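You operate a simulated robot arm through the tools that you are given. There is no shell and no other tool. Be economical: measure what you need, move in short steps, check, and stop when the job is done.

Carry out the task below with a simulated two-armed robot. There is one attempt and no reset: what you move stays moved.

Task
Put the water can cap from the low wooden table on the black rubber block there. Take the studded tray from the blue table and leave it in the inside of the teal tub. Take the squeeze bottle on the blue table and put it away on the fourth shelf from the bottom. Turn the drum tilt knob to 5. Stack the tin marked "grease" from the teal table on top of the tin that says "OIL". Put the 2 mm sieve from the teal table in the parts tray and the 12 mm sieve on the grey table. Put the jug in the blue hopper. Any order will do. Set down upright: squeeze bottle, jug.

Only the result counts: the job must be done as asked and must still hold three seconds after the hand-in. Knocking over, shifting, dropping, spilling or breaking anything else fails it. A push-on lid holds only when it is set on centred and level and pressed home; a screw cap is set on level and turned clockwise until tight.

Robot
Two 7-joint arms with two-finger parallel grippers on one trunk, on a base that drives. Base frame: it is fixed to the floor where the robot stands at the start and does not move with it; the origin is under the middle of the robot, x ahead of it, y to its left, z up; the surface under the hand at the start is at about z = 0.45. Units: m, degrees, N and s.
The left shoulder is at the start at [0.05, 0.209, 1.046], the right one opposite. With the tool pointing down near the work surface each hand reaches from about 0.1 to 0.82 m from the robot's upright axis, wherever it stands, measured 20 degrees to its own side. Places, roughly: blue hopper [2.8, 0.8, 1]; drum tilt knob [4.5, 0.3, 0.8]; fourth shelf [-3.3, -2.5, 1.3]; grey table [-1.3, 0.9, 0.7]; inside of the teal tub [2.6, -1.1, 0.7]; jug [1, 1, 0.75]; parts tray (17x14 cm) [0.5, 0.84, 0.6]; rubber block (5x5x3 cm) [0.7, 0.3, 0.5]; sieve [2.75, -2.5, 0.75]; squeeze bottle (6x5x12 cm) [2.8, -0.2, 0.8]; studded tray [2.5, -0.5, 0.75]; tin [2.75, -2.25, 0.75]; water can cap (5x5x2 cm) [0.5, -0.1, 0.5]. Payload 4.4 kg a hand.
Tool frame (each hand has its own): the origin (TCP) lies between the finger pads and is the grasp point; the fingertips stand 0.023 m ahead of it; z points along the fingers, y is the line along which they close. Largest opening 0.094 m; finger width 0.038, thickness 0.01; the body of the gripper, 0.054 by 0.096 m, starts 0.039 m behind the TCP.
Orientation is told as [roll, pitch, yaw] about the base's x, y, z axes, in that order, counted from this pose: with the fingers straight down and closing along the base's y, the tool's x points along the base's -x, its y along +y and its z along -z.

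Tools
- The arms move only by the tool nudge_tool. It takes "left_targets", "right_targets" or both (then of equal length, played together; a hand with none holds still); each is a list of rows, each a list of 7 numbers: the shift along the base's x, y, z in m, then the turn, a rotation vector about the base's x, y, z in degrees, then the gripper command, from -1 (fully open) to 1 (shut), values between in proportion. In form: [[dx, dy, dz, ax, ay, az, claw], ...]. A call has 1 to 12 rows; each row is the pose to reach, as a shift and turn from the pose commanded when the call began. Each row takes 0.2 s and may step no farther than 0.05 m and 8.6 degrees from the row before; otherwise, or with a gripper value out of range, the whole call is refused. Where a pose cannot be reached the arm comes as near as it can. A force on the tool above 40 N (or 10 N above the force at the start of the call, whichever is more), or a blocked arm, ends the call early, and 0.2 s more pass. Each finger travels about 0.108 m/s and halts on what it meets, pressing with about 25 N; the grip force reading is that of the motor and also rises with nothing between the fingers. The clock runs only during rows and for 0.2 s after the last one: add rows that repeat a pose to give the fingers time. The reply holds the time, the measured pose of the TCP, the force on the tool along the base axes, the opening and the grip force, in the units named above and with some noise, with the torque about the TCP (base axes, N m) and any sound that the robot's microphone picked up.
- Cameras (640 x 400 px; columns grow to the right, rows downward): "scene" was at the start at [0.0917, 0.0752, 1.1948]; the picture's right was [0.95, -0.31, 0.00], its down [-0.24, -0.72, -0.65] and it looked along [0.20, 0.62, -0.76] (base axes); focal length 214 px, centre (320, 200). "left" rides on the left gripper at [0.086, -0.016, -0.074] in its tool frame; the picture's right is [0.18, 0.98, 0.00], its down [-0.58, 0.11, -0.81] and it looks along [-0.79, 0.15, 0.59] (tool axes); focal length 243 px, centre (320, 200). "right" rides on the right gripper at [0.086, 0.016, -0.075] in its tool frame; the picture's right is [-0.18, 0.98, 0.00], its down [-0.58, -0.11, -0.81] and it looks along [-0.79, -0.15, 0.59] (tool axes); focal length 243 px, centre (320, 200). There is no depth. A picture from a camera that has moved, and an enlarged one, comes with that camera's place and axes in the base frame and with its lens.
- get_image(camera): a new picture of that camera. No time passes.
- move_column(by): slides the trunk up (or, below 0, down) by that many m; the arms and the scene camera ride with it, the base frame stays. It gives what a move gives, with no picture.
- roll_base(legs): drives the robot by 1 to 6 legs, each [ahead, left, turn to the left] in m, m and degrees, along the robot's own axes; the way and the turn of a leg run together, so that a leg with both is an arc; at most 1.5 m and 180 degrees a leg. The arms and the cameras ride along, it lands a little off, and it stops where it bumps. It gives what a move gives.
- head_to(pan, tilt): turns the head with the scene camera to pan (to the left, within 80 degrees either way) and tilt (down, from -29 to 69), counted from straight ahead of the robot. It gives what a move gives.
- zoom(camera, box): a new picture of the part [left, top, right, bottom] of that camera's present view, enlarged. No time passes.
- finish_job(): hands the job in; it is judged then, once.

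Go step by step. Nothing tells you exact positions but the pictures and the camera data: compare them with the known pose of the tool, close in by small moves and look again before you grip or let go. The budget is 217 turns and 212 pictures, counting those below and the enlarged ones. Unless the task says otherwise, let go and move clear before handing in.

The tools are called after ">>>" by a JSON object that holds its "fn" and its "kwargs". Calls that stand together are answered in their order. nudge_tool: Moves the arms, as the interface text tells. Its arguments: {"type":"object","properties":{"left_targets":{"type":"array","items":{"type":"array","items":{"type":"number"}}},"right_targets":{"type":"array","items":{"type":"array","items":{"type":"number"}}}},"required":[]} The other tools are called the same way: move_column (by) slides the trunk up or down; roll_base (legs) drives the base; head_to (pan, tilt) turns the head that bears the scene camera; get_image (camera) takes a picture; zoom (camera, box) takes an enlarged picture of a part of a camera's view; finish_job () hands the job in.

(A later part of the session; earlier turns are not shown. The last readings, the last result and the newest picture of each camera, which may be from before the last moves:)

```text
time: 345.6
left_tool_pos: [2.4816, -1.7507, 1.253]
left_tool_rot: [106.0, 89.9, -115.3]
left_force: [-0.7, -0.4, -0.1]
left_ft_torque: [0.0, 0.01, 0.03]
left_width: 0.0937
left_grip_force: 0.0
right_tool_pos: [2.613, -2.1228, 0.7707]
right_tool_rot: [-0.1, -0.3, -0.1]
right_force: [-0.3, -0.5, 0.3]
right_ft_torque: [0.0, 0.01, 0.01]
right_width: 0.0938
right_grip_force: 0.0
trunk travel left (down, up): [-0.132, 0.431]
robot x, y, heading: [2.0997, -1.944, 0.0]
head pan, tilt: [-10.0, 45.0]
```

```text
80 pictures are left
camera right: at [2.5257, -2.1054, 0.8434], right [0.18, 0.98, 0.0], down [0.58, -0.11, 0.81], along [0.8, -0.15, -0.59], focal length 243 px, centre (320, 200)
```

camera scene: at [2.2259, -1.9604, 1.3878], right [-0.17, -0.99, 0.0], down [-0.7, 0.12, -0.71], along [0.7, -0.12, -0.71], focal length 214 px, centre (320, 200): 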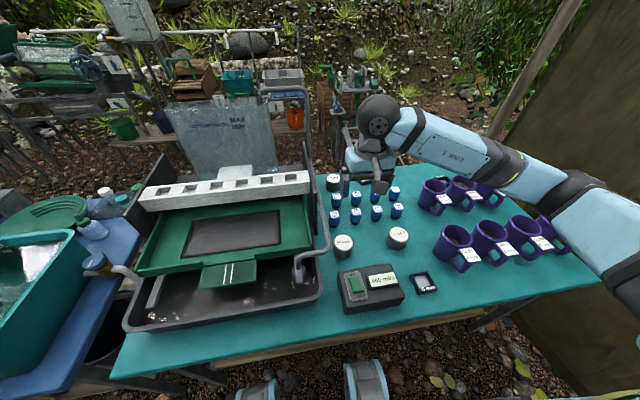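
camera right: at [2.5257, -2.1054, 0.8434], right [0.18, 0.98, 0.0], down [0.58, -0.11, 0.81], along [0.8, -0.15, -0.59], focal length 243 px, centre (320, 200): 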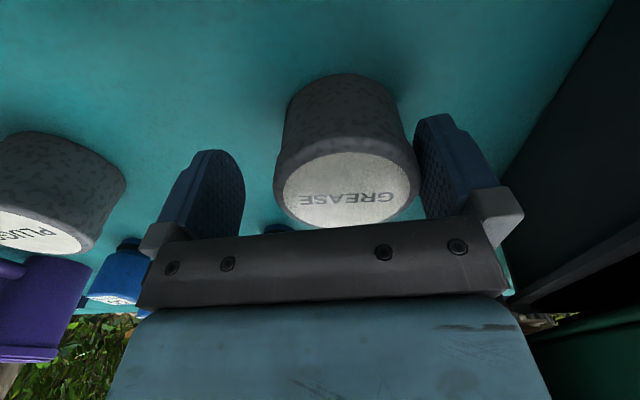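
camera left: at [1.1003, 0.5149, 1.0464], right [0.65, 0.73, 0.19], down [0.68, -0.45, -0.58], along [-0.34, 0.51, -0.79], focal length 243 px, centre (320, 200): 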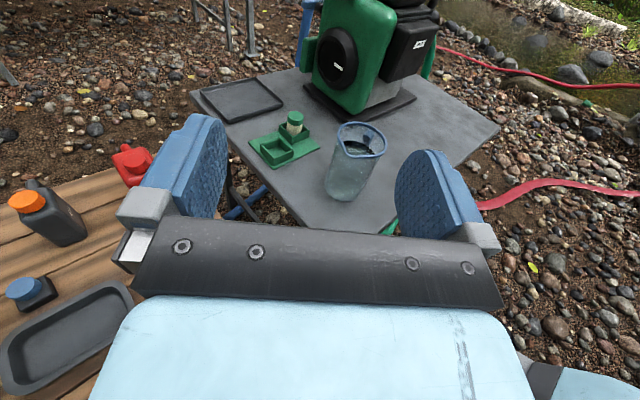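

>>> {"fn": "nudge_tool", "kwargs": {"right_targets": [[0, 0, 0, 0, 0, 0, -0.4], [0, 0, 0, 0, 0, 0, 0.2], [0, 0, 0, 0, 0, 0, 1], [0, 0, 0, 0, 0, 0, 1], [0, 0, 0.02, 0, 0, 0, 1], [0, 0, 0.05, 0, 0, 0, 1], [0, 0, 0.08, 0, 0, 0, 1], [0, 0, 0.11, 0, 0, 0, 1]]}}

>>> {"fn": "get_image", "kwargs": {"camera": "right"}}

>>> {"fn": "zoom", "kwargs": {"camera": "scene", "box": [300, 130, 420, 250]}}

```text
time: 347.4
left_tool_pos: [2.4816, -1.75, 1.2521]
left_tool_rot: [108.8, 89.9, -112.6]
left_force: [0.3, 0.8, 0.6]
left_ft_torque: [-0.01, -0.01, 0.04]
left_width: 0.0935
left_grip_force: 0.0
right_tool_pos: [2.6136, -2.1231, 0.883]
right_tool_rot: [-0.2, -0.3, 0.0]
right_force: [0.3, 0.0, -2.4]
right_ft_torque: [-0.01, 0.01, 0.04]
right_width: 0.0693
right_grip_force: 24.9
trunk travel left (down, up): [-0.132, 0.431]
robot x, y, heading: [2.0988, -1.9478, 0.6]
head pan, tilt: [-10.0, 45.0]
```

```text
79 pictures are left
camera right: at [2.5265, -2.1062, 0.9561], right [0.18, 0.98, 0.0], down [0.58, -0.11, 0.81], along [0.8, -0.15, -0.59], focal length 243 px, centre (320, 200)
```

right: 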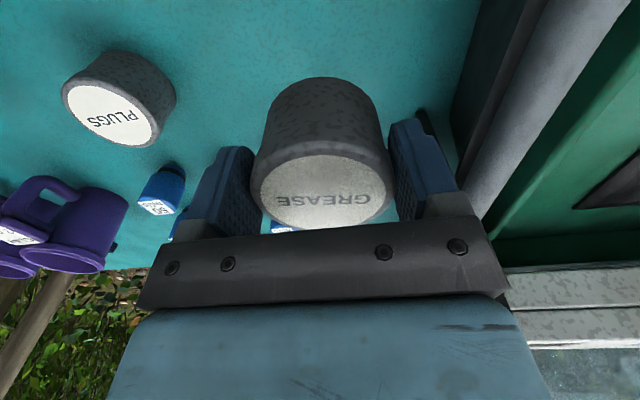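

```text
3.33 times, centred on (360, 190) of scene
camera zoom: at [2.2454, -1.9594, 1.2076], right [-0.17, -0.99, 0.0], down [-0.7, 0.12, -0.71], along [0.7, -0.12, -0.71], focal length 715 px, centre (187, 233)
```

zoom: 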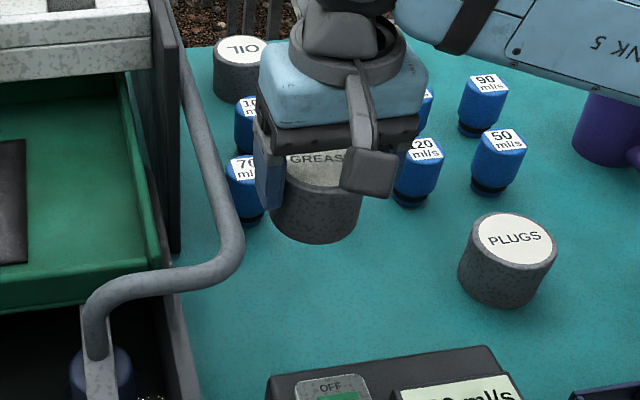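

Grease tin is held. Moving above the OIL tin at about (2.938, -2.142).

>>> {"fn": "nudge_tool", "kwargs": {"right_targets": [[0.04, -0.003, 0.01, 0, 0, 0, 1], [0.08, -0.006, 0.02, 0, 0, 0, 1], [0.12, -0.009, 0.02, 0, 0, 0, 1], [0.16, -0.012, 0.02, 0, 0, 0, 1], [0.2, -0.014, 0.02, 0, 0, 0, 1], [0.24, -0.016, 0.02, 0, 0, 0, 1], [0.28, -0.018, 0.02, 0, 0, 0, 1], [0.31, -0.02, 0.02, 0, 0, 0, 1], [0.325, -0.02, 0.02, 0, 0, 0, 1], [0.325, -0.02, 0.02, 0, 0, 0, 1]]}}

>>> {"fn": "get_image", "kwargs": {"camera": "right"}}

>>> {"fn": "zoom", "kwargs": {"camera": "scene", "box": [300, 120, 400, 220]}}

```text
time: 349.6
left_tool_pos: [2.4825, -1.7516, 1.253]
left_tool_rot: [96.2, 89.9, -125.2]
left_force: [0.1, 0.0, -0.3]
left_ft_torque: [0.02, -0.02, -0.03]
left_width: 0.094
left_grip_force: 0.1
right_tool_pos: [2.9382, -2.1435, 0.9011]
right_tool_rot: [0.0, -0.3, 0.0]
right_force: [0.1, 1.1, -1.9]
right_ft_torque: [0.01, 0.02, 0.01]
right_width: 0.0694
right_grip_force: 25.1
trunk travel left (down, up): [-0.132, 0.431]
robot x, y, heading: [2.0958, -1.9494, 0.3]
head pan, tilt: [-10.0, 45.0]
```

```text
77 pictures are left
camera right: at [2.8505, -2.1261, 0.9747], right [0.18, 0.98, 0.0], down [0.58, -0.11, 0.81], along [0.8, -0.15, -0.59], focal length 243 px, centre (320, 200)
```

right: 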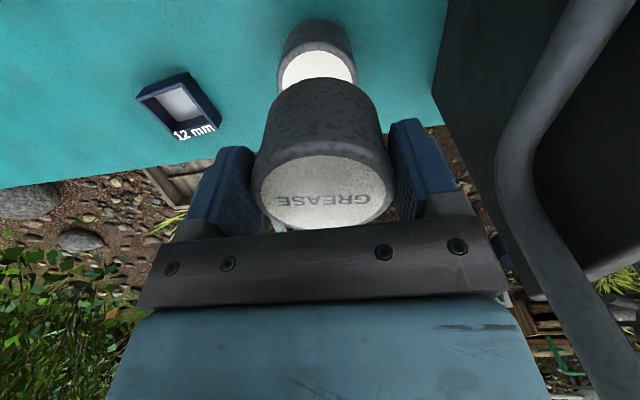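

```text
4.00 times, centred on (350, 170) of scene
camera zoom: at [2.2456, -1.96, 1.2076], right [-0.17, -0.99, 0.0], down [-0.7, 0.12, -0.71], along [0.7, -0.12, -0.71], focal length 858 px, centre (200, 320)
```

zoom: 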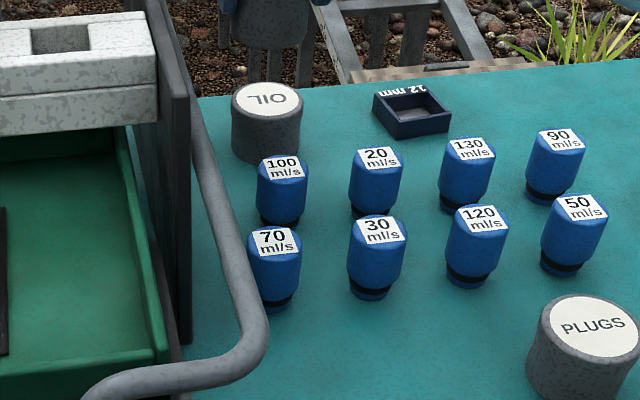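

Aligning: OIL centre ≈(2.952,-2.147). Shift and descend partway.

>>> {"fn": "nudge_tool", "kwargs": {"right_targets": [[0.007, -0.003, -0.01, 0, 0, 0, 1], [0.013, -0.005, -0.03, 0, 0, 0, 1], [0.013, -0.005, -0.055, 0, 0, 0, 1], [0.013, -0.005, -0.065, 0, 0, 0, 1], [0.013, -0.005, -0.065, 0, 0, 0, 1]]}}

>>> {"fn": "get_image", "kwargs": {"camera": "right"}}

>>> {"fn": "zoom", "kwargs": {"camera": "scene", "box": [300, 120, 400, 220]}}

```text
time: 350.8
left_tool_pos: [2.4818, -1.7507, 1.2533]
left_tool_rot: [97.1, 89.8, -124.1]
left_force: [0.9, 0.1, 0.0]
left_ft_torque: [0.0, 0.01, 0.01]
left_width: 0.0939
left_grip_force: 0.0
right_tool_pos: [2.9505, -2.1475, 0.8339]
right_tool_rot: [-0.1, -0.3, 0.0]
right_force: [0.4, -0.6, -1.4]
right_ft_torque: [-0.02, 0.01, -0.02]
right_width: 0.0694
right_grip_force: 25.3
trunk travel left (down, up): [-0.132, 0.431]
robot x, y, heading: [2.0993, -1.9497, 0.4]
head pan, tilt: [-10.0, 45.0]
```

```text
75 pictures are left
camera right: at [2.8638, -2.1306, 0.908], right [0.18, 0.98, 0.0], down [0.58, -0.11, 0.81], along [0.8, -0.15, -0.59], focal length 243 px, centre (320, 200)
```

right: 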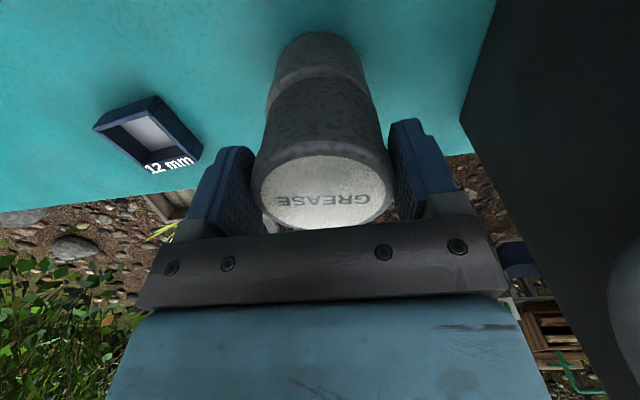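

```text
4.00 times, centred on (350, 170) of scene
camera zoom: at [2.2457, -1.9598, 1.2076], right [-0.17, -0.99, 0.0], down [-0.7, 0.12, -0.71], along [0.7, -0.12, -0.71], focal length 858 px, centre (200, 320)
```

zoom: 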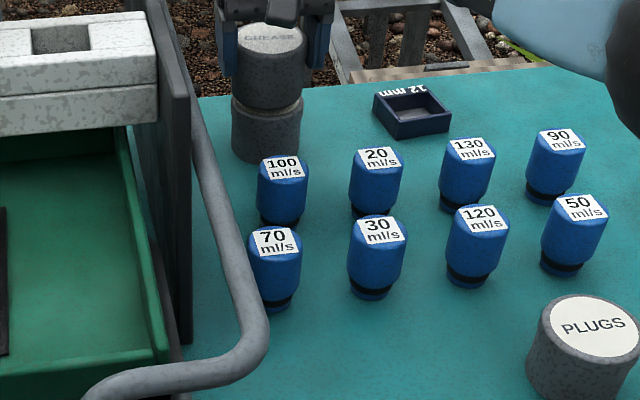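

Alignment looks good. Lowering to contact.

>>> {"fn": "nudge_tool", "kwargs": {"right_targets": [[0, -0.002, -0.006, 0, 0, 0, 1], [0, -0.002, -0.012, 0, 0, 0, 1], [0, -0.002, -0.016, 0, 0, 0, 1], [0, -0.002, -0.02, 0, 0, 0, 1], [0, -0.002, -0.024, 0, 0, 0, 1]]}}

>>> {"fn": "get_image", "kwargs": {"camera": "right"}}

```text
time: 352.0
left_tool_pos: [2.4786, -1.7501, 1.2549]
left_tool_rot: [169.3, 89.8, -52.1]
left_force: [0.4, 0.7, -0.7]
left_ft_torque: [-0.05, -0.01, -0.01]
left_width: 0.0941
left_grip_force: 0.1
right_tool_pos: [2.9495, -2.1496, 0.8135]
right_tool_rot: [-0.1, -0.4, 0.0]
right_force: [-0.2, -1.4, 19.8]
right_ft_torque: [-0.06, -0.26, 0.01]
right_width: 0.0695
right_grip_force: 24.5
trunk travel left (down, up): [-0.132, 0.431]
robot x, y, heading: [2.0949, -1.9488, 0.2]
head pan, tilt: [-10.0, 45.0]
```

```text
73 pictures are left
camera right: at [2.8623, -2.1322, 0.8875], right [0.18, 0.98, 0.0], down [0.58, -0.11, 0.81], along [0.8, -0.15, -0.58], focal length 243 px, centre (320, 200)
```

right: 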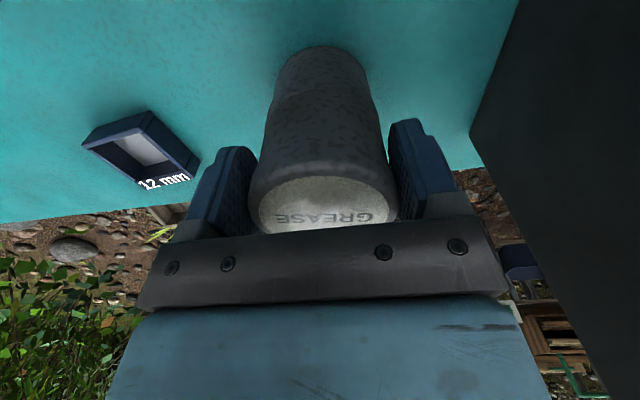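

Contact and well aligned. Release and rise.

>>> {"fn": "nudge_tool", "kwargs": {"right_targets": [[0, 0, 0.004, 0, 0, 0, 1], [0, 0, 0.004, 0, 0, 0, 0.1], [0, 0, 0.004, 0, 0, 0, -0.6], [0, 0, 0.004, 0, 0, 0, -0.9], [0, 0, 0.004, 0, 0, 0, -0.9], [0, 0, 0.04, 0, 0, 0, -0.9], [0, 0, 0.08, 0, 0, 0, -0.9], [0, 0, 0.12, 0, 0, 0, -0.9]]}}

>>> {"fn": "zoom", "kwargs": {"camera": "scene", "box": [300, 120, 400, 220]}}

>>> {"fn": "get_image", "kwargs": {"camera": "right"}}

```text
time: 353.8
left_tool_pos: [2.4817, -1.7494, 1.2535]
left_tool_rot: [128.1, 89.9, -93.2]
left_force: [0.4, 0.3, 0.1]
left_ft_torque: [-0.01, -0.02, -0.01]
left_width: 0.094
left_grip_force: 0.0
right_tool_pos: [2.9487, -2.1492, 0.9307]
right_tool_rot: [-0.1, -0.3, 0.0]
right_force: [-0.7, 0.3, 0.2]
right_ft_torque: [0.02, 0.01, -0.01]
right_width: 0.0893
right_grip_force: 0.0
trunk travel left (down, up): [-0.132, 0.431]
robot x, y, heading: [2.099, -1.9473, 0.2]
head pan, tilt: [-10.0, 45.0]
```

```text
4.00 times, centred on (350, 170) of scene
camera zoom: at [2.2447, -1.9591, 1.2077], right [-0.17, -0.99, 0.0], down [-0.7, 0.12, -0.71], along [0.7, -0.12, -0.71], focal length 858 px, centre (200, 320)
```

zoom: 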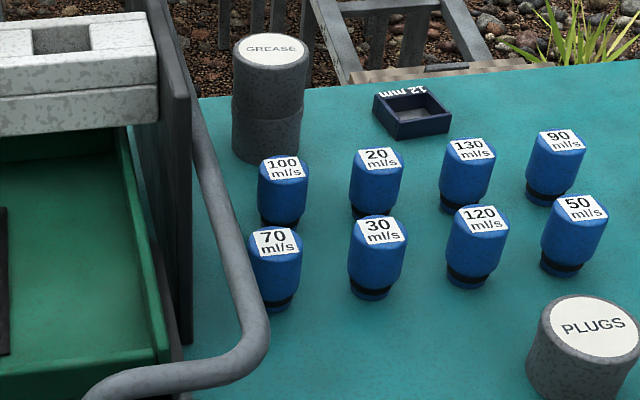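

```text
71 pictures are left
camera right: at [2.8624, -2.1331, 1.0051], right [0.18, 0.98, 0.0], down [0.58, -0.11, 0.81], along [0.8, -0.15, -0.59], focal length 243 px, centre (320, 200)
```

right: 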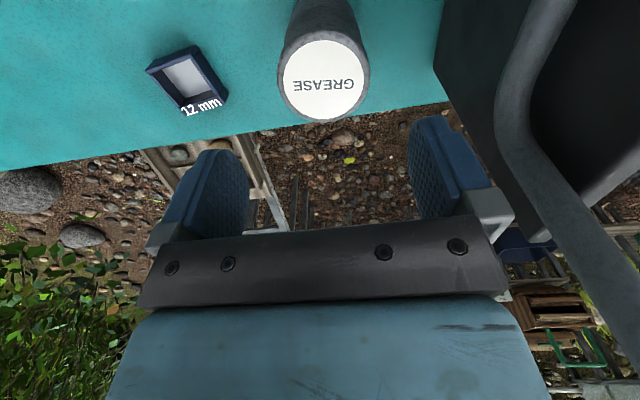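

Grease is stacked on OIL. Next the sieves: I'll raise the extended right arm, strafe right, and turn the left fingers down so the left hand can take the 12 mm sieve.

>>> {"fn": "nudge_tool", "kwargs": {"right_targets": [[0, 0, 0.04, 0, 0, 0, -0.9], [-0.02, 0, 0.08, 0, 0, 0, -0.9], [-0.04, 0, 0.1, 0, 0, 0, -0.9]]}}

>>> {"fn": "roll_base", "kwargs": {"legs": [[0, -0.47, 0]]}}

>>> {"fn": "nudge_tool", "kwargs": {"left_targets": [[0.02, 0, 0, 5.5, 5.5, 0, -1], [0.04, -0.01, 0, 11, 11, 0, -1], [0.06, -0.01, 0, 16.5, 16.5, 0, -1], [0.08, -0.01, 0, 22, 22, 0, -1], [0.1, -0.01, 0, 27.5, 27.5, 0, -1], [0.12, -0.01, 0, 33, 33, 0, -1], [0.14, -0.01, 0, 38.5, 38.5, 0, -1], [0.16, -0.01, 0, 44, 44, 0, -1], [0.18, -0.01, 0, 49.5, 49.5, 0, -1], [0.2, -0.01, 0, 55, 55, 0, -1], [0.2, -0.01, 0, 60.5, 60.5, 0, -1], [0.2, -0.01, 0, 63.6, 63.6, 0, -1]]}}

>>> {"fn": "get_image", "kwargs": {"camera": "scene"}}

>>> {"fn": "get_image", "kwargs": {"camera": "right"}}

```text
time: 354.6
left_tool_pos: [2.48, -1.75, 1.2544]
left_tool_rot: [120.6, 89.9, -100.8]
left_force: [-0.1, 0.4, 0.5]
left_ft_torque: [0.0, 0.01, -0.01]
left_width: 0.0937
left_grip_force: 0.0
right_tool_pos: [2.9102, -2.1501, 1.0307]
right_tool_rot: [-0.1, -0.3, 0.0]
right_force: [-0.2, -0.5, -1.1]
right_ft_torque: [-0.01, 0.01, -0.02]
right_width: 0.0895
right_grip_force: 0.1
trunk travel left (down, up): [-0.132, 0.431]
robot x, y, heading: [2.0991, -1.9486, 0.4]
head pan, tilt: [-10.0, 45.0]
```

```text
time: 359.3
left_tool_pos: [2.4802, -2.2141, 1.2523]
left_tool_rot: [106.6, 89.9, -114.0]
left_force: [0.4, 0.1, -0.6]
left_ft_torque: [0.0, -0.03, 0.0]
left_width: 0.094
left_grip_force: 0.0
right_tool_pos: [2.9147, -2.6046, 1.0298]
right_tool_rot: [-0.1, -0.3, 0.9]
right_force: [0.3, -0.3, 0.6]
right_ft_torque: [0.0, 0.0, -0.05]
right_width: 0.0893
right_grip_force: 0.1
trunk travel left (down, up): [-0.132, 0.431]
robot x, y, heading: [2.1033, -2.4178, 1.2]
head pan, tilt: [-10.0, 45.0]
stopped in leg 1: the robot was blocked; the commanded pose is now the measured one
```

```text
time: 361.9
left_tool_pos: [2.6709, -2.1353, 1.2458]
left_tool_rot: [-4.4, 0.1, 134.4]
left_force: [0.1, 0.8, 0.4]
left_ft_torque: [-0.01, 0.01, -0.02]
left_width: 0.0942
left_grip_force: 0.0
left hand out of reach, approached as far as the arm can: row 6, 7, 8, 9, 10, 11, 12
right_tool_pos: [2.9151, -2.6067, 1.0301]
right_tool_rot: [0.0, -0.2, 0.9]
right_force: [-0.1, 0.7, 0.1]
right_ft_torque: [0.04, 0.03, -0.01]
right_width: 0.089
right_grip_force: 0.1
trunk travel left (down, up): [-0.132, 0.431]
robot x, y, heading: [2.1047, -2.4148, 1.3]
head pan, tilt: [-10.0, 45.0]
```

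```text
70 pictures are left
camera scene: at [2.2474, -2.4263, 1.2076], right [-0.15, -0.99, 0.0], down [-0.7, 0.11, -0.71], along [0.7, -0.11, -0.71], focal length 214 px, centre (320, 200)
```

scene: 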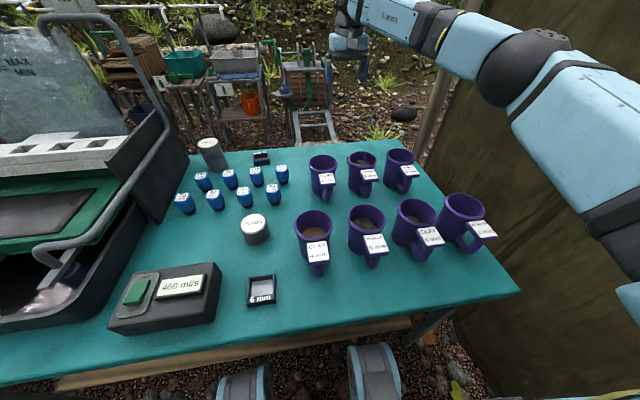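

```text
69 pictures are left
camera right: at [2.8276, -2.5909, 1.1036], right [0.17, 0.99, 0.0], down [0.58, -0.1, 0.81], along [0.8, -0.14, -0.59], focal length 243 px, centre (320, 200)
```

right: 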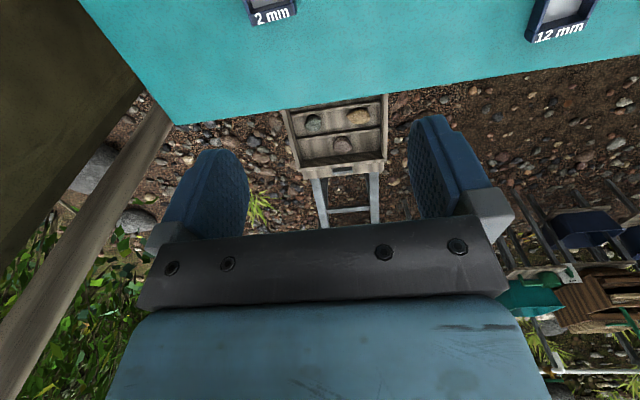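

I can read "2 mm" on the sieve behind the mugs, at about (2.893,-2.66). I'll turn the right wrist −90° so its camera clears the mugs, and move above it.

>>> {"fn": "nudge_tool", "kwargs": {"right_targets": [[0, -0.005, 0, 0, 0, -8, -1], [-0.005, -0.01, 0, 0, 0, -16, -1], [-0.01, -0.015, 0, 0, 0, -24, -1], [-0.015, -0.02, 0, 0, 0, -32, -1], [-0.02, -0.025, 0, 0, 0, -40, -1], [-0.022, -0.03, 0, 0, 0, -48, -1], [-0.022, -0.035, -0.01, 0, 0, -56, -1], [-0.022, -0.04, -0.02, 0, 0, -64, -1], [-0.022, -0.045, -0.04, 0, 0, -72, -1], [-0.022, -0.05, -0.06, 0, 0, -80, -1], [-0.022, -0.05, -0.08, 0, 0, -88, -1], [-0.022, -0.05, -0.1, 0, 0, -90.5, -1]]}}

>>> {"fn": "get_image", "kwargs": {"camera": "right"}}

```text
time: 364.5
left_tool_pos: [2.6715, -2.1369, 1.2468]
left_tool_rot: [-4.3, 0.3, 134.4]
left_force: [-0.7, -0.2, -0.5]
left_ft_torque: [0.01, -0.01, -0.01]
left_width: 0.0941
left_grip_force: 0.1
right_tool_pos: [2.8929, -2.6576, 0.9291]
right_tool_rot: [-0.1, -0.2, -89.6]
right_force: [0.3, 0.5, 0.6]
right_ft_torque: [-0.03, 0.01, 0.0]
right_width: 0.0942
right_grip_force: 0.1
trunk travel left (down, up): [-0.132, 0.431]
robot x, y, heading: [2.0998, -2.4147, 1.2]
head pan, tilt: [-10.0, 45.0]
```

```text
68 pictures are left
camera right: at [2.9089, -2.5689, 1.0034], right [0.98, -0.18, 0.0], down [-0.1, -0.58, 0.81], along [-0.15, -0.8, -0.59], focal length 243 px, centre (320, 200)
```

right: 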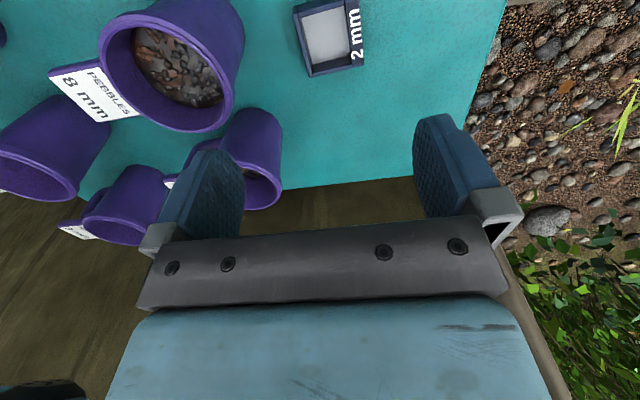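

>>> {"fn": "nudge_tool", "kwargs": {"right_targets": [[0.008, -0.002, -0.03, 0, 0, 0, -0.6], [0.009, -0.002, -0.07, 0, 0, 0, -0.6], [0.009, -0.002, -0.1, 0, 0, 0, -0.6], [0.009, -0.002, -0.13, 0, 0, 0, -0.6], [0.009, -0.002, -0.155, 0, 0, 0, -0.6], [0.009, -0.002, -0.16, 0, 0, 0, -0.6]]}}

>>> {"fn": "get_image", "kwargs": {"camera": "right"}}

```text
time: 365.9
left_tool_pos: [2.6712, -2.1369, 1.2462]
left_tool_rot: [-4.4, 0.4, 134.3]
left_force: [0.2, 0.2, 0.3]
left_ft_torque: [-0.02, 0.0, -0.03]
left_width: 0.0938
left_grip_force: 0.1
right_tool_pos: [2.8999, -2.6583, 0.7688]
right_tool_rot: [-0.1, -0.3, -89.6]
right_force: [-0.7, 0.0, -1.1]
right_ft_torque: [0.0, 0.01, 0.01]
right_width: 0.0753
right_grip_force: 0.0
trunk travel left (down, up): [-0.132, 0.431]
robot x, y, heading: [2.1021, -2.4134, 1.1]
head pan, tilt: [-10.0, 45.0]
```

```text
67 pictures are left
camera right: at [2.9159, -2.5708, 0.8436], right [0.98, -0.18, 0.0], down [-0.1, -0.58, 0.81], along [-0.14, -0.8, -0.59], focal length 243 px, centre (320, 200)
```

right: 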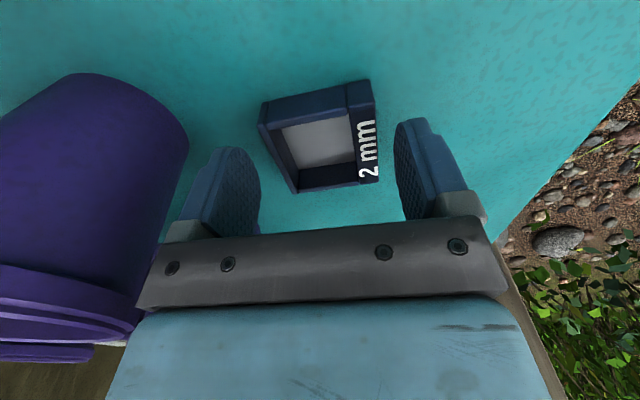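

>>> {"fn": "nudge_tool", "kwargs": {"right_targets": [[-0.002, 0.01, -0.003, 0, 0, 0, -0.6], [-0.002, 0.01, -0.003, 0, 0, 0, 0], [-0.002, 0.01, -0.003, 0, 0, 0, 0.6], [-0.002, 0.01, -0.003, 0, 0, 0, 0.6], [-0.002, 0.01, 0.02, 0, 0, 0, 0.6], [-0.002, 0.01, 0.06, 0, 0, 0, 0.6], [-0.002, 0.01, 0.1, 0, 0, 0, 0.6], [-0.002, 0.01, 0.14, 0, 0, 0, 0.6], [-0.002, 0.01, 0.18, 0, 0, 0, 0.6]]}}

>>> {"fn": "get_image", "kwargs": {"camera": "right"}}

```text
time: 367.9
left_tool_pos: [2.6689, -2.1359, 1.2465]
left_tool_rot: [-4.4, 0.4, 134.4]
left_force: [-0.5, -0.3, 0.5]
left_ft_torque: [-0.04, 0.0, 0.02]
left_width: 0.0938
left_grip_force: 0.1
right_tool_pos: [2.8983, -2.6488, 0.954]
right_tool_rot: [-0.2, -0.3, -89.7]
right_force: [-1.0, -0.7, 0.4]
right_ft_torque: [0.0, -0.05, 0.01]
right_width: 0.0187
right_grip_force: 0.0
trunk travel left (down, up): [-0.132, 0.431]
robot x, y, heading: [2.1004, -2.4171, 1.1]
head pan, tilt: [-10.0, 45.0]
```

```text
66 pictures are left
camera right: at [2.914, -2.5617, 1.0254], right [0.98, -0.18, 0.0], down [-0.1, -0.58, 0.81], along [-0.14, -0.8, -0.59], focal length 243 px, centre (320, 200)
```

right: 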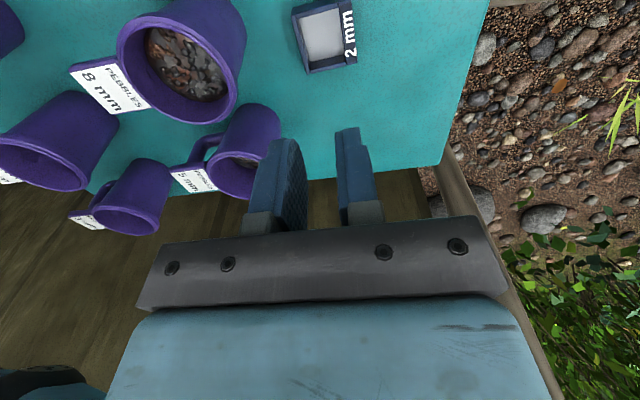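

I closed above it: the table is lower than assumed. The sieve rim is near z≈0.73 and its centre (2.898,-2.670). Trying again lower.

>>> {"fn": "nudge_tool", "kwargs": {"right_targets": [[0, -0.01, -0.04, 0, 0, 0, -0.6], [0, -0.02, -0.08, 0, 0, 0, -0.6], [0, -0.02, -0.12, 0, 0, 0, -0.6], [0, -0.02, -0.16, 0, 0, 0, -0.6], [0, -0.02, -0.19, 0, 0, 0, -0.6], [0, -0.02, -0.21, 0, 0, 0, -0.6], [0, -0.02, -0.219, 0, 0, 0, -0.6], [0, -0.02, -0.219, 0, 0, 0, -0.6]]}}

>>> {"fn": "get_image", "kwargs": {"camera": "right"}}

```text
time: 369.5
left_tool_pos: [2.6678, -2.1367, 1.2472]
left_tool_rot: [-4.3, 0.4, 134.2]
left_force: [0.5, -0.3, -0.4]
left_ft_torque: [-0.02, 0.03, 0.01]
left_width: 0.094
left_grip_force: 0.0
right_tool_pos: [2.9016, -2.6681, 0.7439]
right_tool_rot: [0.7, 0.0, -89.7]
right_force: [-7.5, -2.4, 26.0]
right_ft_torque: [0.21, 1.41, 0.25]
right_width: 0.0789
right_grip_force: 3.6
trunk travel left (down, up): [-0.132, 0.431]
robot x, y, heading: [2.0997, -2.4193, 1.1]
head pan, tilt: [-10.0, 45.0]
stopped in row 8 (right hand): the force on the tool passed its limit at 45 N (the readings are from after the stop); the commanded pose is now the measured one
```

```text
65 pictures are left
camera right: at [2.916, -2.5809, 0.8177], right [0.98, -0.18, 0.01], down [-0.11, -0.58, 0.81], along [-0.14, -0.79, -0.59], focal length 243 px, centre (320, 200)
```

right: 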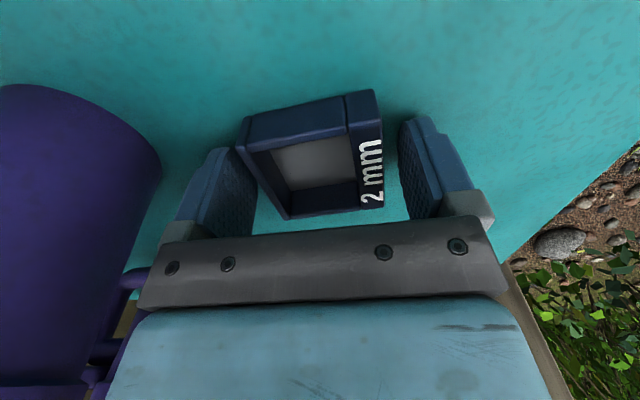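

The front finger touched the sieve's edge. Lifting a little, opening slightly more and shifting 6 mm.

>>> {"fn": "nudge_tool", "kwargs": {"right_targets": [[0, 0, 0.015, 0, 0, 0, -0.82], [-0.005, 0, 0.015, -0.8, 0, 0, -0.82], [-0.007, 0, 0.005, -0.8, 0, 0, -0.82], [-0.007, 0, -0.008, -0.8, 0, 0, -0.82], [-0.007, 0, -0.018, -0.8, 0, 0, -0.82], [-0.007, 0, -0.018, -0.8, 0, 0, -0.82]]}}

>>> {"fn": "get_image", "kwargs": {"camera": "right"}}

```text
time: 370.6
left_tool_pos: [2.6692, -2.1371, 1.248]
left_tool_rot: [-4.4, 0.4, 134.3]
left_force: [-0.4, -0.5, -0.7]
left_ft_torque: [0.02, 0.03, 0.02]
left_width: 0.0941
left_grip_force: 0.1
right_tool_pos: [2.8965, -2.6683, 0.7446]
right_tool_rot: [1.0, -0.6, -89.8]
right_force: [-9.8, 0.1, 27.7]
right_ft_torque: [0.5, 1.71, 0.11]
right_width: 0.0903
right_grip_force: 5.5
trunk travel left (down, up): [-0.132, 0.431]
robot x, y, heading: [2.0962, -2.4167, 1.0]
head pan, tilt: [-10.0, 45.0]
stopped in row 5 (right hand): the force on the tool passed its limit at 47 N (the readings are from after the stop); the commanded pose is now the measured one
```

```text
64 pictures are left
camera right: at [2.9111, -2.5808, 0.8176], right [0.98, -0.18, 0.02], down [-0.12, -0.57, 0.81], along [-0.14, -0.8, -0.59], focal length 243 px, centre (320, 200)
```

right: 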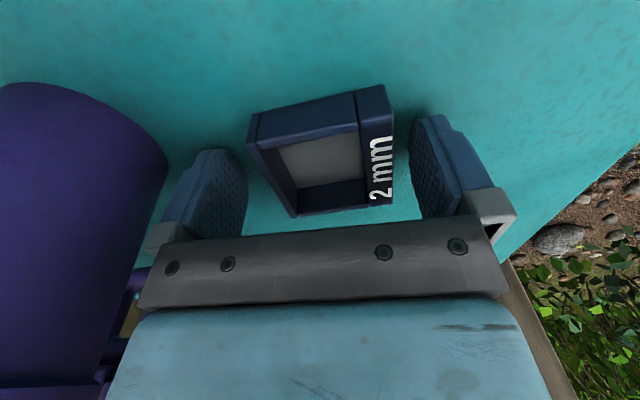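

The sieve is now between the fingers and the tips are at the table. I'll close here.

>>> {"fn": "nudge_tool", "kwargs": {"right_targets": [[0, 0, 0.002, 0, 0, 0, -0.6], [0, 0, 0.002, 0, 0, 0, 0], [0, 0, 0.002, 0, 0, 0, 0.5], [0, 0, 0.002, 0, 0, 0, 0.8], [0, 0, 0.002, 0, 0, 0, 0.8]]}}

>>> {"fn": "get_image", "kwargs": {"camera": "right"}}

```text
time: 371.8
left_tool_pos: [2.6672, -2.136, 1.2478]
left_tool_rot: [-4.5, 0.6, 134.3]
left_force: [0.2, -0.5, -0.3]
left_ft_torque: [-0.02, 0.01, -0.01]
left_width: 0.094
left_grip_force: 0.1
right_tool_pos: [2.8959, -2.6685, 0.7436]
right_tool_rot: [1.1, -0.6, -89.7]
right_force: [-11.8, -0.2, 26.1]
right_ft_torque: [0.37, 1.2, 0.19]
right_width: 0.0595
right_grip_force: 25.5
trunk travel left (down, up): [-0.132, 0.431]
robot x, y, heading: [2.0993, -2.4132, 1.1]
head pan, tilt: [-10.0, 45.0]
```

```text
63 pictures are left
camera right: at [2.9101, -2.5807, 0.8171], right [0.98, -0.18, 0.02], down [-0.12, -0.57, 0.81], along [-0.14, -0.8, -0.58], focal length 243 px, centre (320, 200)
```

right: 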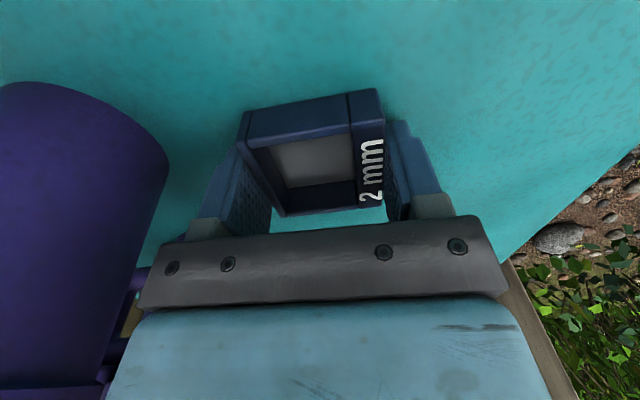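

Gripped; the palm edge is resting on a mug's rim, so I'll lift straight up now and check.

>>> {"fn": "nudge_tool", "kwargs": {"right_targets": [[0.002, 0, 0.02, 0, 0, 0, 0.8], [0.004, 0, 0.05, 0, 0, 0, 0.8], [0.004, 0, 0.09, 0, 0, 0, 0.8], [0.004, 0, 0.13, 0, 0, 0, 0.8], [0.004, 0, 0.17, 0, 0, 0, 0.8], [0.004, 0, 0.21, 0, 0, 0, 0.8], [0.004, 0, 0.25, 0, 0, 0, 0.8], [0.004, 0, 0.29, 0, 0, 0, 0.8]]}}

>>> {"fn": "get_image", "kwargs": {"camera": "right"}}

>>> {"fn": "get_image", "kwargs": {"camera": "scene"}}

```text
time: 373.6
left_tool_pos: [2.6705, -2.1379, 1.2473]
left_tool_rot: [-4.4, 0.4, 134.2]
left_force: [0.3, -0.3, -0.5]
left_ft_torque: [-0.01, 0.0, 0.02]
left_width: 0.0941
left_grip_force: 0.2
right_tool_pos: [2.8981, -2.6679, 1.029]
right_tool_rot: [0.8, -0.7, -89.8]
right_force: [-0.6, -0.1, -0.1]
right_ft_torque: [0.01, -0.01, 0.03]
right_width: 0.0594
right_grip_force: 24.7
trunk travel left (down, up): [-0.132, 0.431]
robot x, y, heading: [2.0983, -2.4168, 1.2]
head pan, tilt: [-10.0, 45.0]
```

```text
62 pictures are left
camera right: at [2.9133, -2.5797, 1.1019], right [0.98, -0.18, 0.02], down [-0.12, -0.57, 0.81], along [-0.14, -0.8, -0.58], focal length 243 px, centre (320, 200)
```

right: 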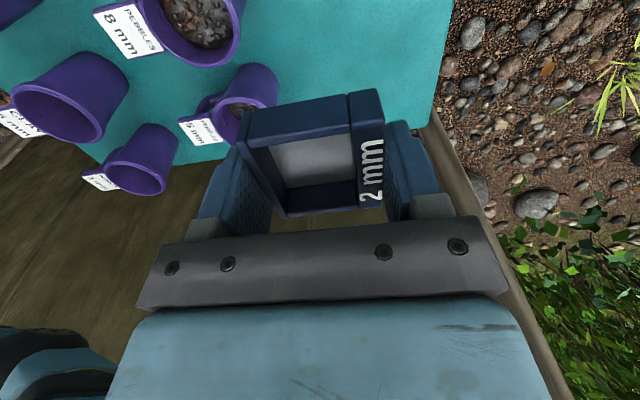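

```text
61 pictures are left
camera scene: at [2.2463, -2.4262, 1.2077], right [-0.15, -0.99, 0.0], down [-0.7, 0.11, -0.71], along [0.7, -0.11, -0.71], focal length 214 px, centre (320, 200)
```

scene: 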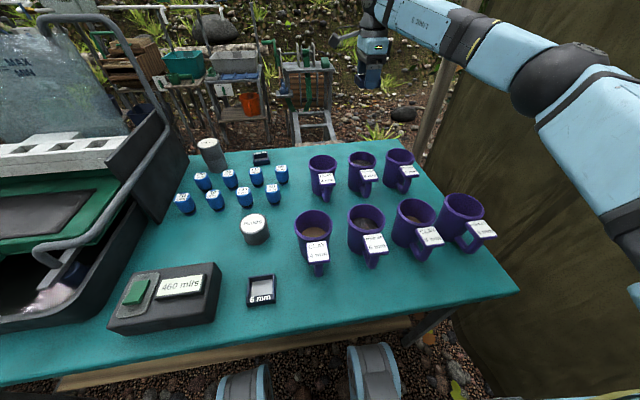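

Both mugs and sieve are fine; "2 mm" is held in the right hand. Now the left hand goes for the 12 mm sieve at about (2.98,-2.31).

>>> {"fn": "nudge_tool", "kwargs": {"left_targets": [[0.02, -0.02, 0, -0.5, 0.5, 6, -1], [0.04, -0.04, -0.01, -1, 1, 12, -1], [0.06, -0.06, -0.02, -1.5, 1.5, 18, -1], [0.08, -0.08, -0.04, -2, 2, 24, -1], [0.1, -0.1, -0.06, -2.5, 2.5, 30, -1], [0.12, -0.12, -0.08, -3, 3, 36, -1], [0.14, -0.14, -0.1, -3, 3, 42, -1], [0.16, -0.16, -0.12, -2, 3.5, 45.7, -1], [0.18, -0.175, -0.14, -2, 3.5, 45.7, -1], [0.18, -0.175, -0.16, -2, 3.5, 45.7, -1]]}}

>>> {"fn": "nudge_tool", "kwargs": {"left_targets": [[0.02, 0, -0.02, 0, -5, 0, -1], [0.04, 0, -0.04, 0, -10, 0, -1], [0.06, 0, -0.07, 0, -15, 0, -1], [0.08, 0, -0.1, 0, -17, 0, -1], [0.1, 0, -0.13, 0, -17, 0, -1], [0.1, 0, -0.15, 0, -17, 0, -1]]}}

>>> {"fn": "get_image", "kwargs": {"camera": "left"}}

```text
time: 375.8
left_tool_pos: [2.7964, -1.9169, 1.0894]
left_tool_rot: [3.3, -0.8, 170.0]
left_force: [0.8, -0.5, -0.2]
left_ft_torque: [0.05, 0.03, -0.02]
left_width: 0.0944
left_grip_force: 0.1
left hand out of reach, approached as far as the arm can: row 1, 2, 3, 4, 5, 6, 7, 8, 9, 10
right_tool_pos: [2.8992, -2.6683, 1.0282]
right_tool_rot: [0.8, -0.7, -89.8]
right_force: [0.5, -0.6, -1.4]
right_ft_torque: [0.01, 0.01, 0.0]
right_width: 0.0593
right_grip_force: 25.1
trunk travel left (down, up): [-0.132, 0.431]
robot x, y, heading: [2.1001, -2.416, 1.2]
head pan, tilt: [-10.0, 45.0]
```

```text
time: 376.7
left_tool_pos: [2.8569, -1.9086, 1.0291]
left_tool_rot: [0.3, 15.6, 169.3]
left_force: [-49.3, -12.7, 11.8]
left_ft_torque: [1.23, -5.83, -1.36]
left_width: 0.0938
left_grip_force: 0.1
right_tool_pos: [2.8931, -2.6659, 1.0329]
right_tool_rot: [1.3, -0.6, -89.6]
right_force: [0.7, -0.1, 0.0]
right_ft_torque: [0.01, -0.01, -0.01]
right_width: 0.0593
right_grip_force: 24.5
trunk travel left (down, up): [-0.132, 0.431]
robot x, y, heading: [2.0983, -2.418, 1.3]
head pan, tilt: [-10.0, 45.0]
stopped in row 4 (left hand): the force on the tool passed its limit at 57 N (the readings are from after the stop); the commanded pose is now the measured one
```

```text
60 pictures are left
camera left: at [2.9211, -1.9055, 1.1238], right [-0.01, -1.0, 0.05], down [-0.78, 0.04, 0.62], along [-0.62, -0.04, -0.78], focal length 243 px, centre (320, 200)
```

left: 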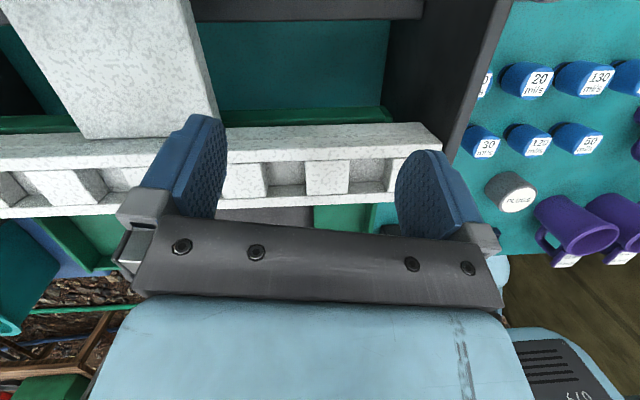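

The left arm drifted sideways at a limit and touched the sluice panel. Backing off at once.

>>> {"fn": "nudge_tool", "kwargs": {"left_targets": [[-0.03, 0, 0.01, 0, 0, 0, -1], [-0.06, 0, 0.04, 0, 0, 0, -1], [-0.09, 0, 0.08, 0, 0, 0, -1], [-0.12, 0, 0.12, 0, 0, 0, -1], [-0.15, 0, 0.15, 0, 0, 0, -1], [-0.18, 0, 0.18, 0, 0, 0, -1]]}}

>>> {"fn": "head_to", "kwargs": {"pan": 10, "tilt": 40}}

>>> {"fn": "get_image", "kwargs": {"camera": "scene"}}

```text
time: 378.1
left_tool_pos: [2.6826, -1.9071, 1.2029]
left_tool_rot: [0.5, 15.1, 169.5]
left_force: [0.3, 0.3, 0.1]
left_ft_torque: [0.0, -0.01, 0.01]
left_width: 0.0942
left_grip_force: 0.1
right_tool_pos: [2.898, -2.6674, 1.0294]
right_tool_rot: [0.9, -0.7, -89.8]
right_force: [-0.1, -0.3, -0.6]
right_ft_torque: [0.01, 0.04, -0.01]
right_width: 0.0594
right_grip_force: 25.7
trunk travel left (down, up): [-0.132, 0.431]
robot x, y, heading: [2.0995, -2.4152, 1.4]
head pan, tilt: [-10.0, 45.0]
```

```text
time: 378.9
left_tool_pos: [2.6839, -1.9064, 1.1999]
left_tool_rot: [0.5, 15.0, 169.6]
left_force: [0.0, 0.2, -0.1]
left_ft_torque: [0.01, -0.03, 0.01]
left_width: 0.094
left_grip_force: 0.2
right_tool_pos: [2.8982, -2.6661, 1.0286]
right_tool_rot: [0.8, -0.7, -89.6]
right_force: [0.1, 0.0, -0.8]
right_ft_torque: [-0.01, 0.0, 0.0]
right_width: 0.0595
right_grip_force: 25.1
trunk travel left (down, up): [-0.132, 0.431]
robot x, y, heading: [2.0978, -2.4163, 1.1]
head pan, tilt: [10.0, 40.0]
```

```text
59 pictures are left
camera scene: at [2.2494, -2.3975, 1.2149], right [0.19, -0.98, 0.0], down [-0.63, -0.12, -0.77], along [0.75, 0.15, -0.64], focal length 214 px, centre (320, 200)
```

scene: 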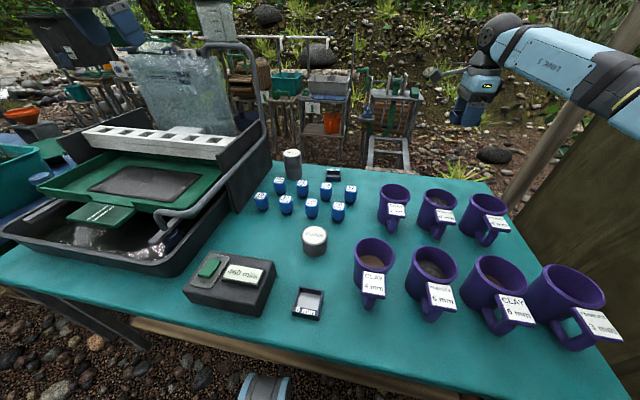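

Nothing moved. The left arm reaches well only on its own side, so I'll use it for the bottle. Raise the column, back off, and strafe to the blue table.

>>> {"fn": "move_column", "kwargs": {"by": 0.3}}

>>> {"fn": "roll_base", "kwargs": {"legs": [[-0.2, 0.05, -1], [0, 1.45, 0], [0.05, 0.27, 0]]}}

>>> {"fn": "head_to", "kwargs": {"pan": 20, "tilt": 45}}

>>> {"fn": "get_image", "kwargs": {"camera": "scene"}}

>>> {"fn": "get_image", "kwargs": {"camera": "left"}}

```text
time: 381.9
left_tool_pos: [2.6843, -1.9068, 1.5015]
left_tool_rot: [0.4, 15.1, 169.6]
left_force: [0.2, 0.5, -0.6]
left_ft_torque: [-0.01, 0.0, 0.02]
left_width: 0.0938
left_grip_force: 0.1
right_tool_pos: [2.8983, -2.6669, 1.3278]
right_tool_rot: [0.8, -0.8, -89.7]
right_force: [-0.8, 0.7, -1.9]
right_ft_torque: [0.0, -0.02, 0.02]
right_width: 0.0594
right_grip_force: 24.8
trunk travel left (down, up): [-0.432, 0.131]
robot x, y, heading: [2.1016, -2.4182, 1.2]
head pan, tilt: [10.0, 40.0]
```

```text
time: 398.6
left_tool_pos: [2.5483, -0.1581, 1.5022]
left_tool_rot: [0.5, 15.0, 168.0]
left_force: [0.5, 0.4, 0.7]
left_ft_torque: [0.01, -0.03, 0.01]
left_width: 0.0938
left_grip_force: 0.1
right_tool_pos: [2.7412, -0.9236, 1.3274]
right_tool_rot: [0.8, -0.8, -91.3]
right_force: [-0.3, -0.3, -0.7]
right_ft_torque: [0.02, 0.0, 0.03]
right_width: 0.0593
right_grip_force: 24.9
trunk travel left (down, up): [-0.432, 0.131]
robot x, y, heading: [1.9494, -0.6496, -0.3]
head pan, tilt: [10.0, 40.0]
```

```text
time: 399.3
left_tool_pos: [2.5467, -0.1562, 1.5001]
left_tool_rot: [0.6, 15.0, 167.9]
left_force: [-0.2, 0.0, 0.6]
left_ft_torque: [0.04, -0.02, 0.03]
left_width: 0.0939
left_grip_force: 0.1
right_tool_pos: [2.7405, -0.9219, 1.3276]
right_tool_rot: [0.9, -0.7, -91.2]
right_force: [0.6, 0.2, -0.2]
right_ft_torque: [-0.01, 0.01, 0.0]
right_width: 0.0594
right_grip_force: 24.7
trunk travel left (down, up): [-0.432, 0.131]
robot x, y, heading: [1.9453, -0.6526, -0.6]
head pan, tilt: [20.0, 45.0]
```

```text
58 pictures are left
camera scene: at [2.0913, -0.6222, 1.5076], right [0.34, -0.94, 0.0], down [-0.67, -0.24, -0.71], along [0.67, 0.24, -0.71], focal length 214 px, centre (320, 200)
```

scene: 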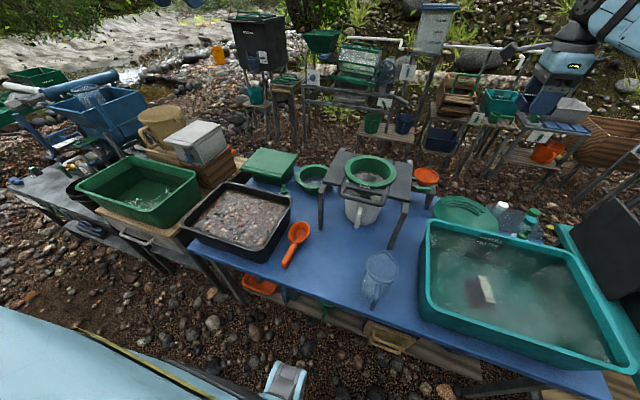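

```text
57 pictures are left
camera left: at [2.613, -0.1556, 1.5947], right [-0.03, -1.0, 0.06], down [-0.78, 0.06, 0.63], along [-0.63, -0.02, -0.78], focal length 243 px, centre (320, 200)
```

left: 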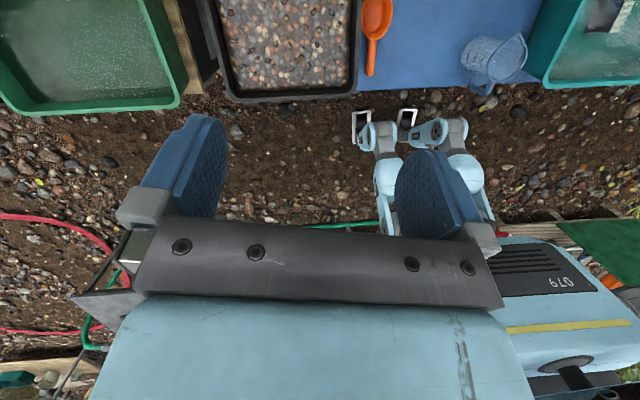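

>>> {"fn": "zoom", "kwargs": {"camera": "scene", "box": [255, 165, 315, 215]}}

```text
8.00 times, centred on (285, 190) of scene
camera zoom: at [2.0913, -0.6222, 1.5076], right [0.34, -0.94, 0.0], down [-0.67, -0.24, -0.71], along [0.67, 0.24, -0.71], focal length 1716 px, centre (600, 280)
```

zoom: 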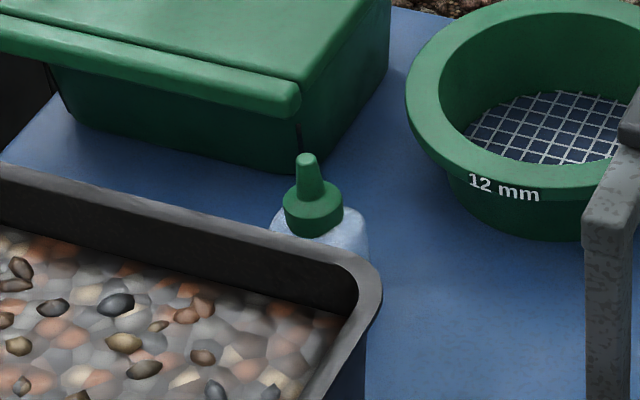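

The bottle (shoulder at ≈(2.745,-0.200,0.817)) suits a 45° forward-tilted grasp, which also fits under the next shelf later. Orient the left hand and move above it.

>>> {"fn": "nudge_tool", "kwargs": {"left_targets": [[0.01, -0.005, -0.04, 0, -6, 3, -1], [0.02, -0.01, -0.08, -1, -12, 5, -1], [0.03, -0.015, -0.12, -1.5, -18, 8, -1], [0.04, -0.02, -0.16, -2.2, -24, 10, -1], [0.05, -0.03, -0.2, -3.1, -30, 12, -1], [0.06, -0.035, -0.24, -3.1, -30, 12, -1], [0.07, -0.04, -0.28, -3.1, -30, 12, -1], [0.09, -0.044, -0.32, -3.1, -30, 12, -1], [0.11, -0.044, -0.36, -3.1, -30, 12, -1], [0.13, -0.044, -0.4, -3.1, -30, 12, -1], [0.15, -0.044, -0.44, -3.1, -30, 12, -1], [0.17, -0.044, -0.48, -3.1, -30, 12, -1]]}}

>>> {"fn": "get_image", "kwargs": {"camera": "left"}}

```text
time: 401.9
left_tool_pos: [2.6948, -0.1534, 1.0501]
left_tool_rot: [1.9, 45.4, -179.5]
left_force: [0.2, 0.0, 0.2]
left_ft_torque: [-0.01, -0.03, -0.02]
left_width: 0.0939
left_grip_force: 0.0
left hand out of reach, approached as far as the arm can: row 1, 2, 3, 4, 5, 6, 7, 8, 9, 10, 11, 12
right_tool_pos: [2.7409, -0.922, 1.327]
right_tool_rot: [0.8, -0.7, -91.3]
right_force: [-0.3, 0.0, -1.0]
right_ft_torque: [-0.02, -0.01, -0.02]
right_width: 0.0594
right_grip_force: 24.9
trunk travel left (down, up): [-0.432, 0.131]
robot x, y, heading: [1.945, -0.652, -0.5]
head pan, tilt: [20.0, 45.0]
```

```text
55 pictures are left
camera left: at [2.703, -0.1365, 1.1626], right [0.11, -0.98, 0.15], down [-0.98, -0.09, 0.16], along [-0.14, -0.17, -0.98], focal length 243 px, centre (320, 200)
```

left: 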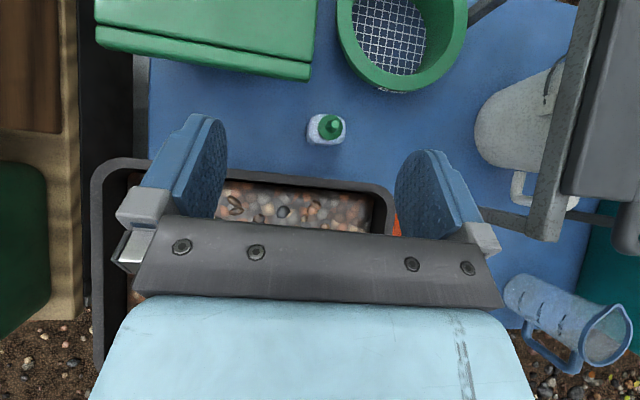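

Great view: bottle centre ≈(2.752,-0.197), long side along y. The arm is at its inward limit, so I'll align with the base and descend with the column.

>>> {"fn": "roll_base", "kwargs": {"legs": [[0.042, -0.046, 0]]}}

>>> {"fn": "move_column", "kwargs": {"by": -0.17}}

>>> {"fn": "get_image", "kwargs": {"camera": "left"}}

```text
time: 403.0
left_tool_pos: [2.7362, -0.198, 1.0489]
left_tool_rot: [2.0, 45.3, -179.5]
left_force: [0.5, -0.1, 0.2]
left_ft_torque: [0.01, 0.01, 0.01]
left_width: 0.0943
left_grip_force: 0.0
right_tool_pos: [2.7817, -0.9666, 1.3277]
right_tool_rot: [0.7, -0.7, -91.3]
right_force: [0.4, 0.4, -0.1]
right_ft_torque: [0.02, -0.01, -0.01]
right_width: 0.0592
right_grip_force: 25.1
trunk travel left (down, up): [-0.432, 0.131]
robot x, y, heading: [1.9913, -0.6958, -0.2]
head pan, tilt: [20.0, 45.0]
```

```text
time: 404.9
left_tool_pos: [2.7376, -0.1986, 0.8789]
left_tool_rot: [2.0, 45.4, -179.6]
left_force: [-0.5, 0.4, -1.1]
left_ft_torque: [-0.02, 0.05, 0.02]
left_width: 0.0937
left_grip_force: 0.1
right_tool_pos: [2.7823, -0.9669, 1.1584]
right_tool_rot: [0.9, -0.6, -91.1]
right_force: [-0.8, 0.5, -0.6]
right_ft_torque: [0.01, 0.02, -0.02]
right_width: 0.0593
right_grip_force: 24.9
trunk travel left (down, up): [-0.262, 0.301]
robot x, y, heading: [1.9866, -0.6966, -0.1]
head pan, tilt: [20.0, 45.0]
```

```text
54 pictures are left
camera left: at [2.744, -0.1808, 0.9925], right [0.11, -0.98, 0.15], down [-0.98, -0.09, 0.16], along [-0.14, -0.17, -0.98], focal length 243 px, centre (320, 200)
```

left: 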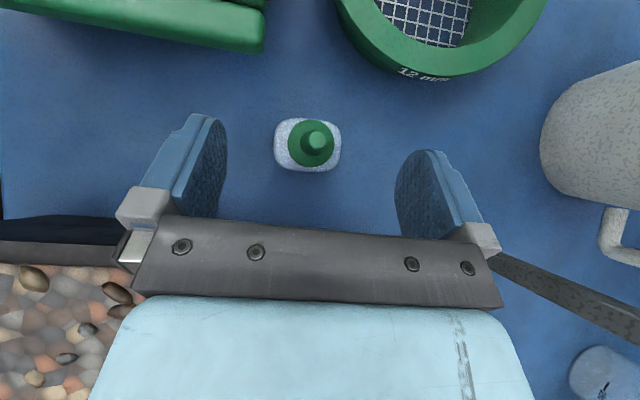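

Tub is clear to the side. Final alignment to (2.752,-0.202) and descend to z≈0.765.

>>> {"fn": "nudge_tool", "kwargs": {"left_targets": [[0.005, -0.001, -0.03, 0, 0, 0, -1], [0.01, -0.003, -0.06, 0, 0, 0, -1], [0.0145, -0.0035, -0.09, 0, 0, 0, -1], [0.0145, -0.0035, -0.112, 0, 0, 0, -1], [0.0145, -0.0035, -0.112, 0, 0, 0, -1]]}}

>>> {"fn": "get_image", "kwargs": {"camera": "left"}}

```text
time: 406.1
left_tool_pos: [2.7041, -0.2027, 0.8541]
left_tool_rot: [1.9, 45.3, -179.5]
left_force: [0.3, -0.5, -0.7]
left_ft_torque: [0.0, 0.02, -0.01]
left_width: 0.0943
left_grip_force: 0.1
left hand out of reach, approached as far as the arm can: row 1, 2, 3, 4, 5
right_tool_pos: [2.7817, -0.967, 1.1588]
right_tool_rot: [0.9, -0.7, -91.2]
right_force: [-0.5, -1.8, -0.2]
right_ft_torque: [-0.03, 0.02, 0.05]
right_width: 0.0594
right_grip_force: 24.6
trunk travel left (down, up): [-0.262, 0.301]
robot x, y, heading: [1.992, -0.6944, 0.0]
head pan, tilt: [20.0, 45.0]
```

```text
53 pictures are left
camera left: at [2.7118, -0.1857, 0.9677], right [0.12, -0.98, 0.15], down [-0.98, -0.09, 0.16], along [-0.14, -0.17, -0.98], focal length 243 px, centre (320, 200)
```

left: 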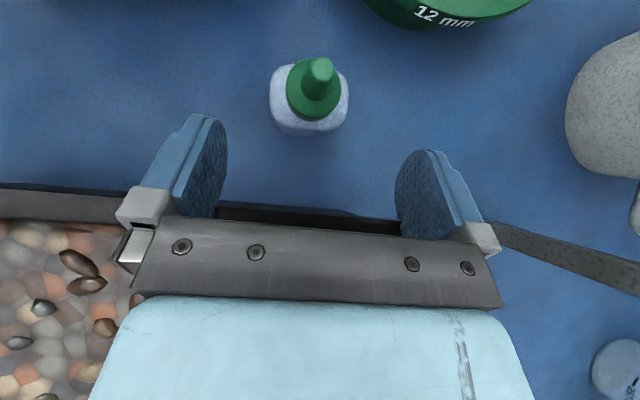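

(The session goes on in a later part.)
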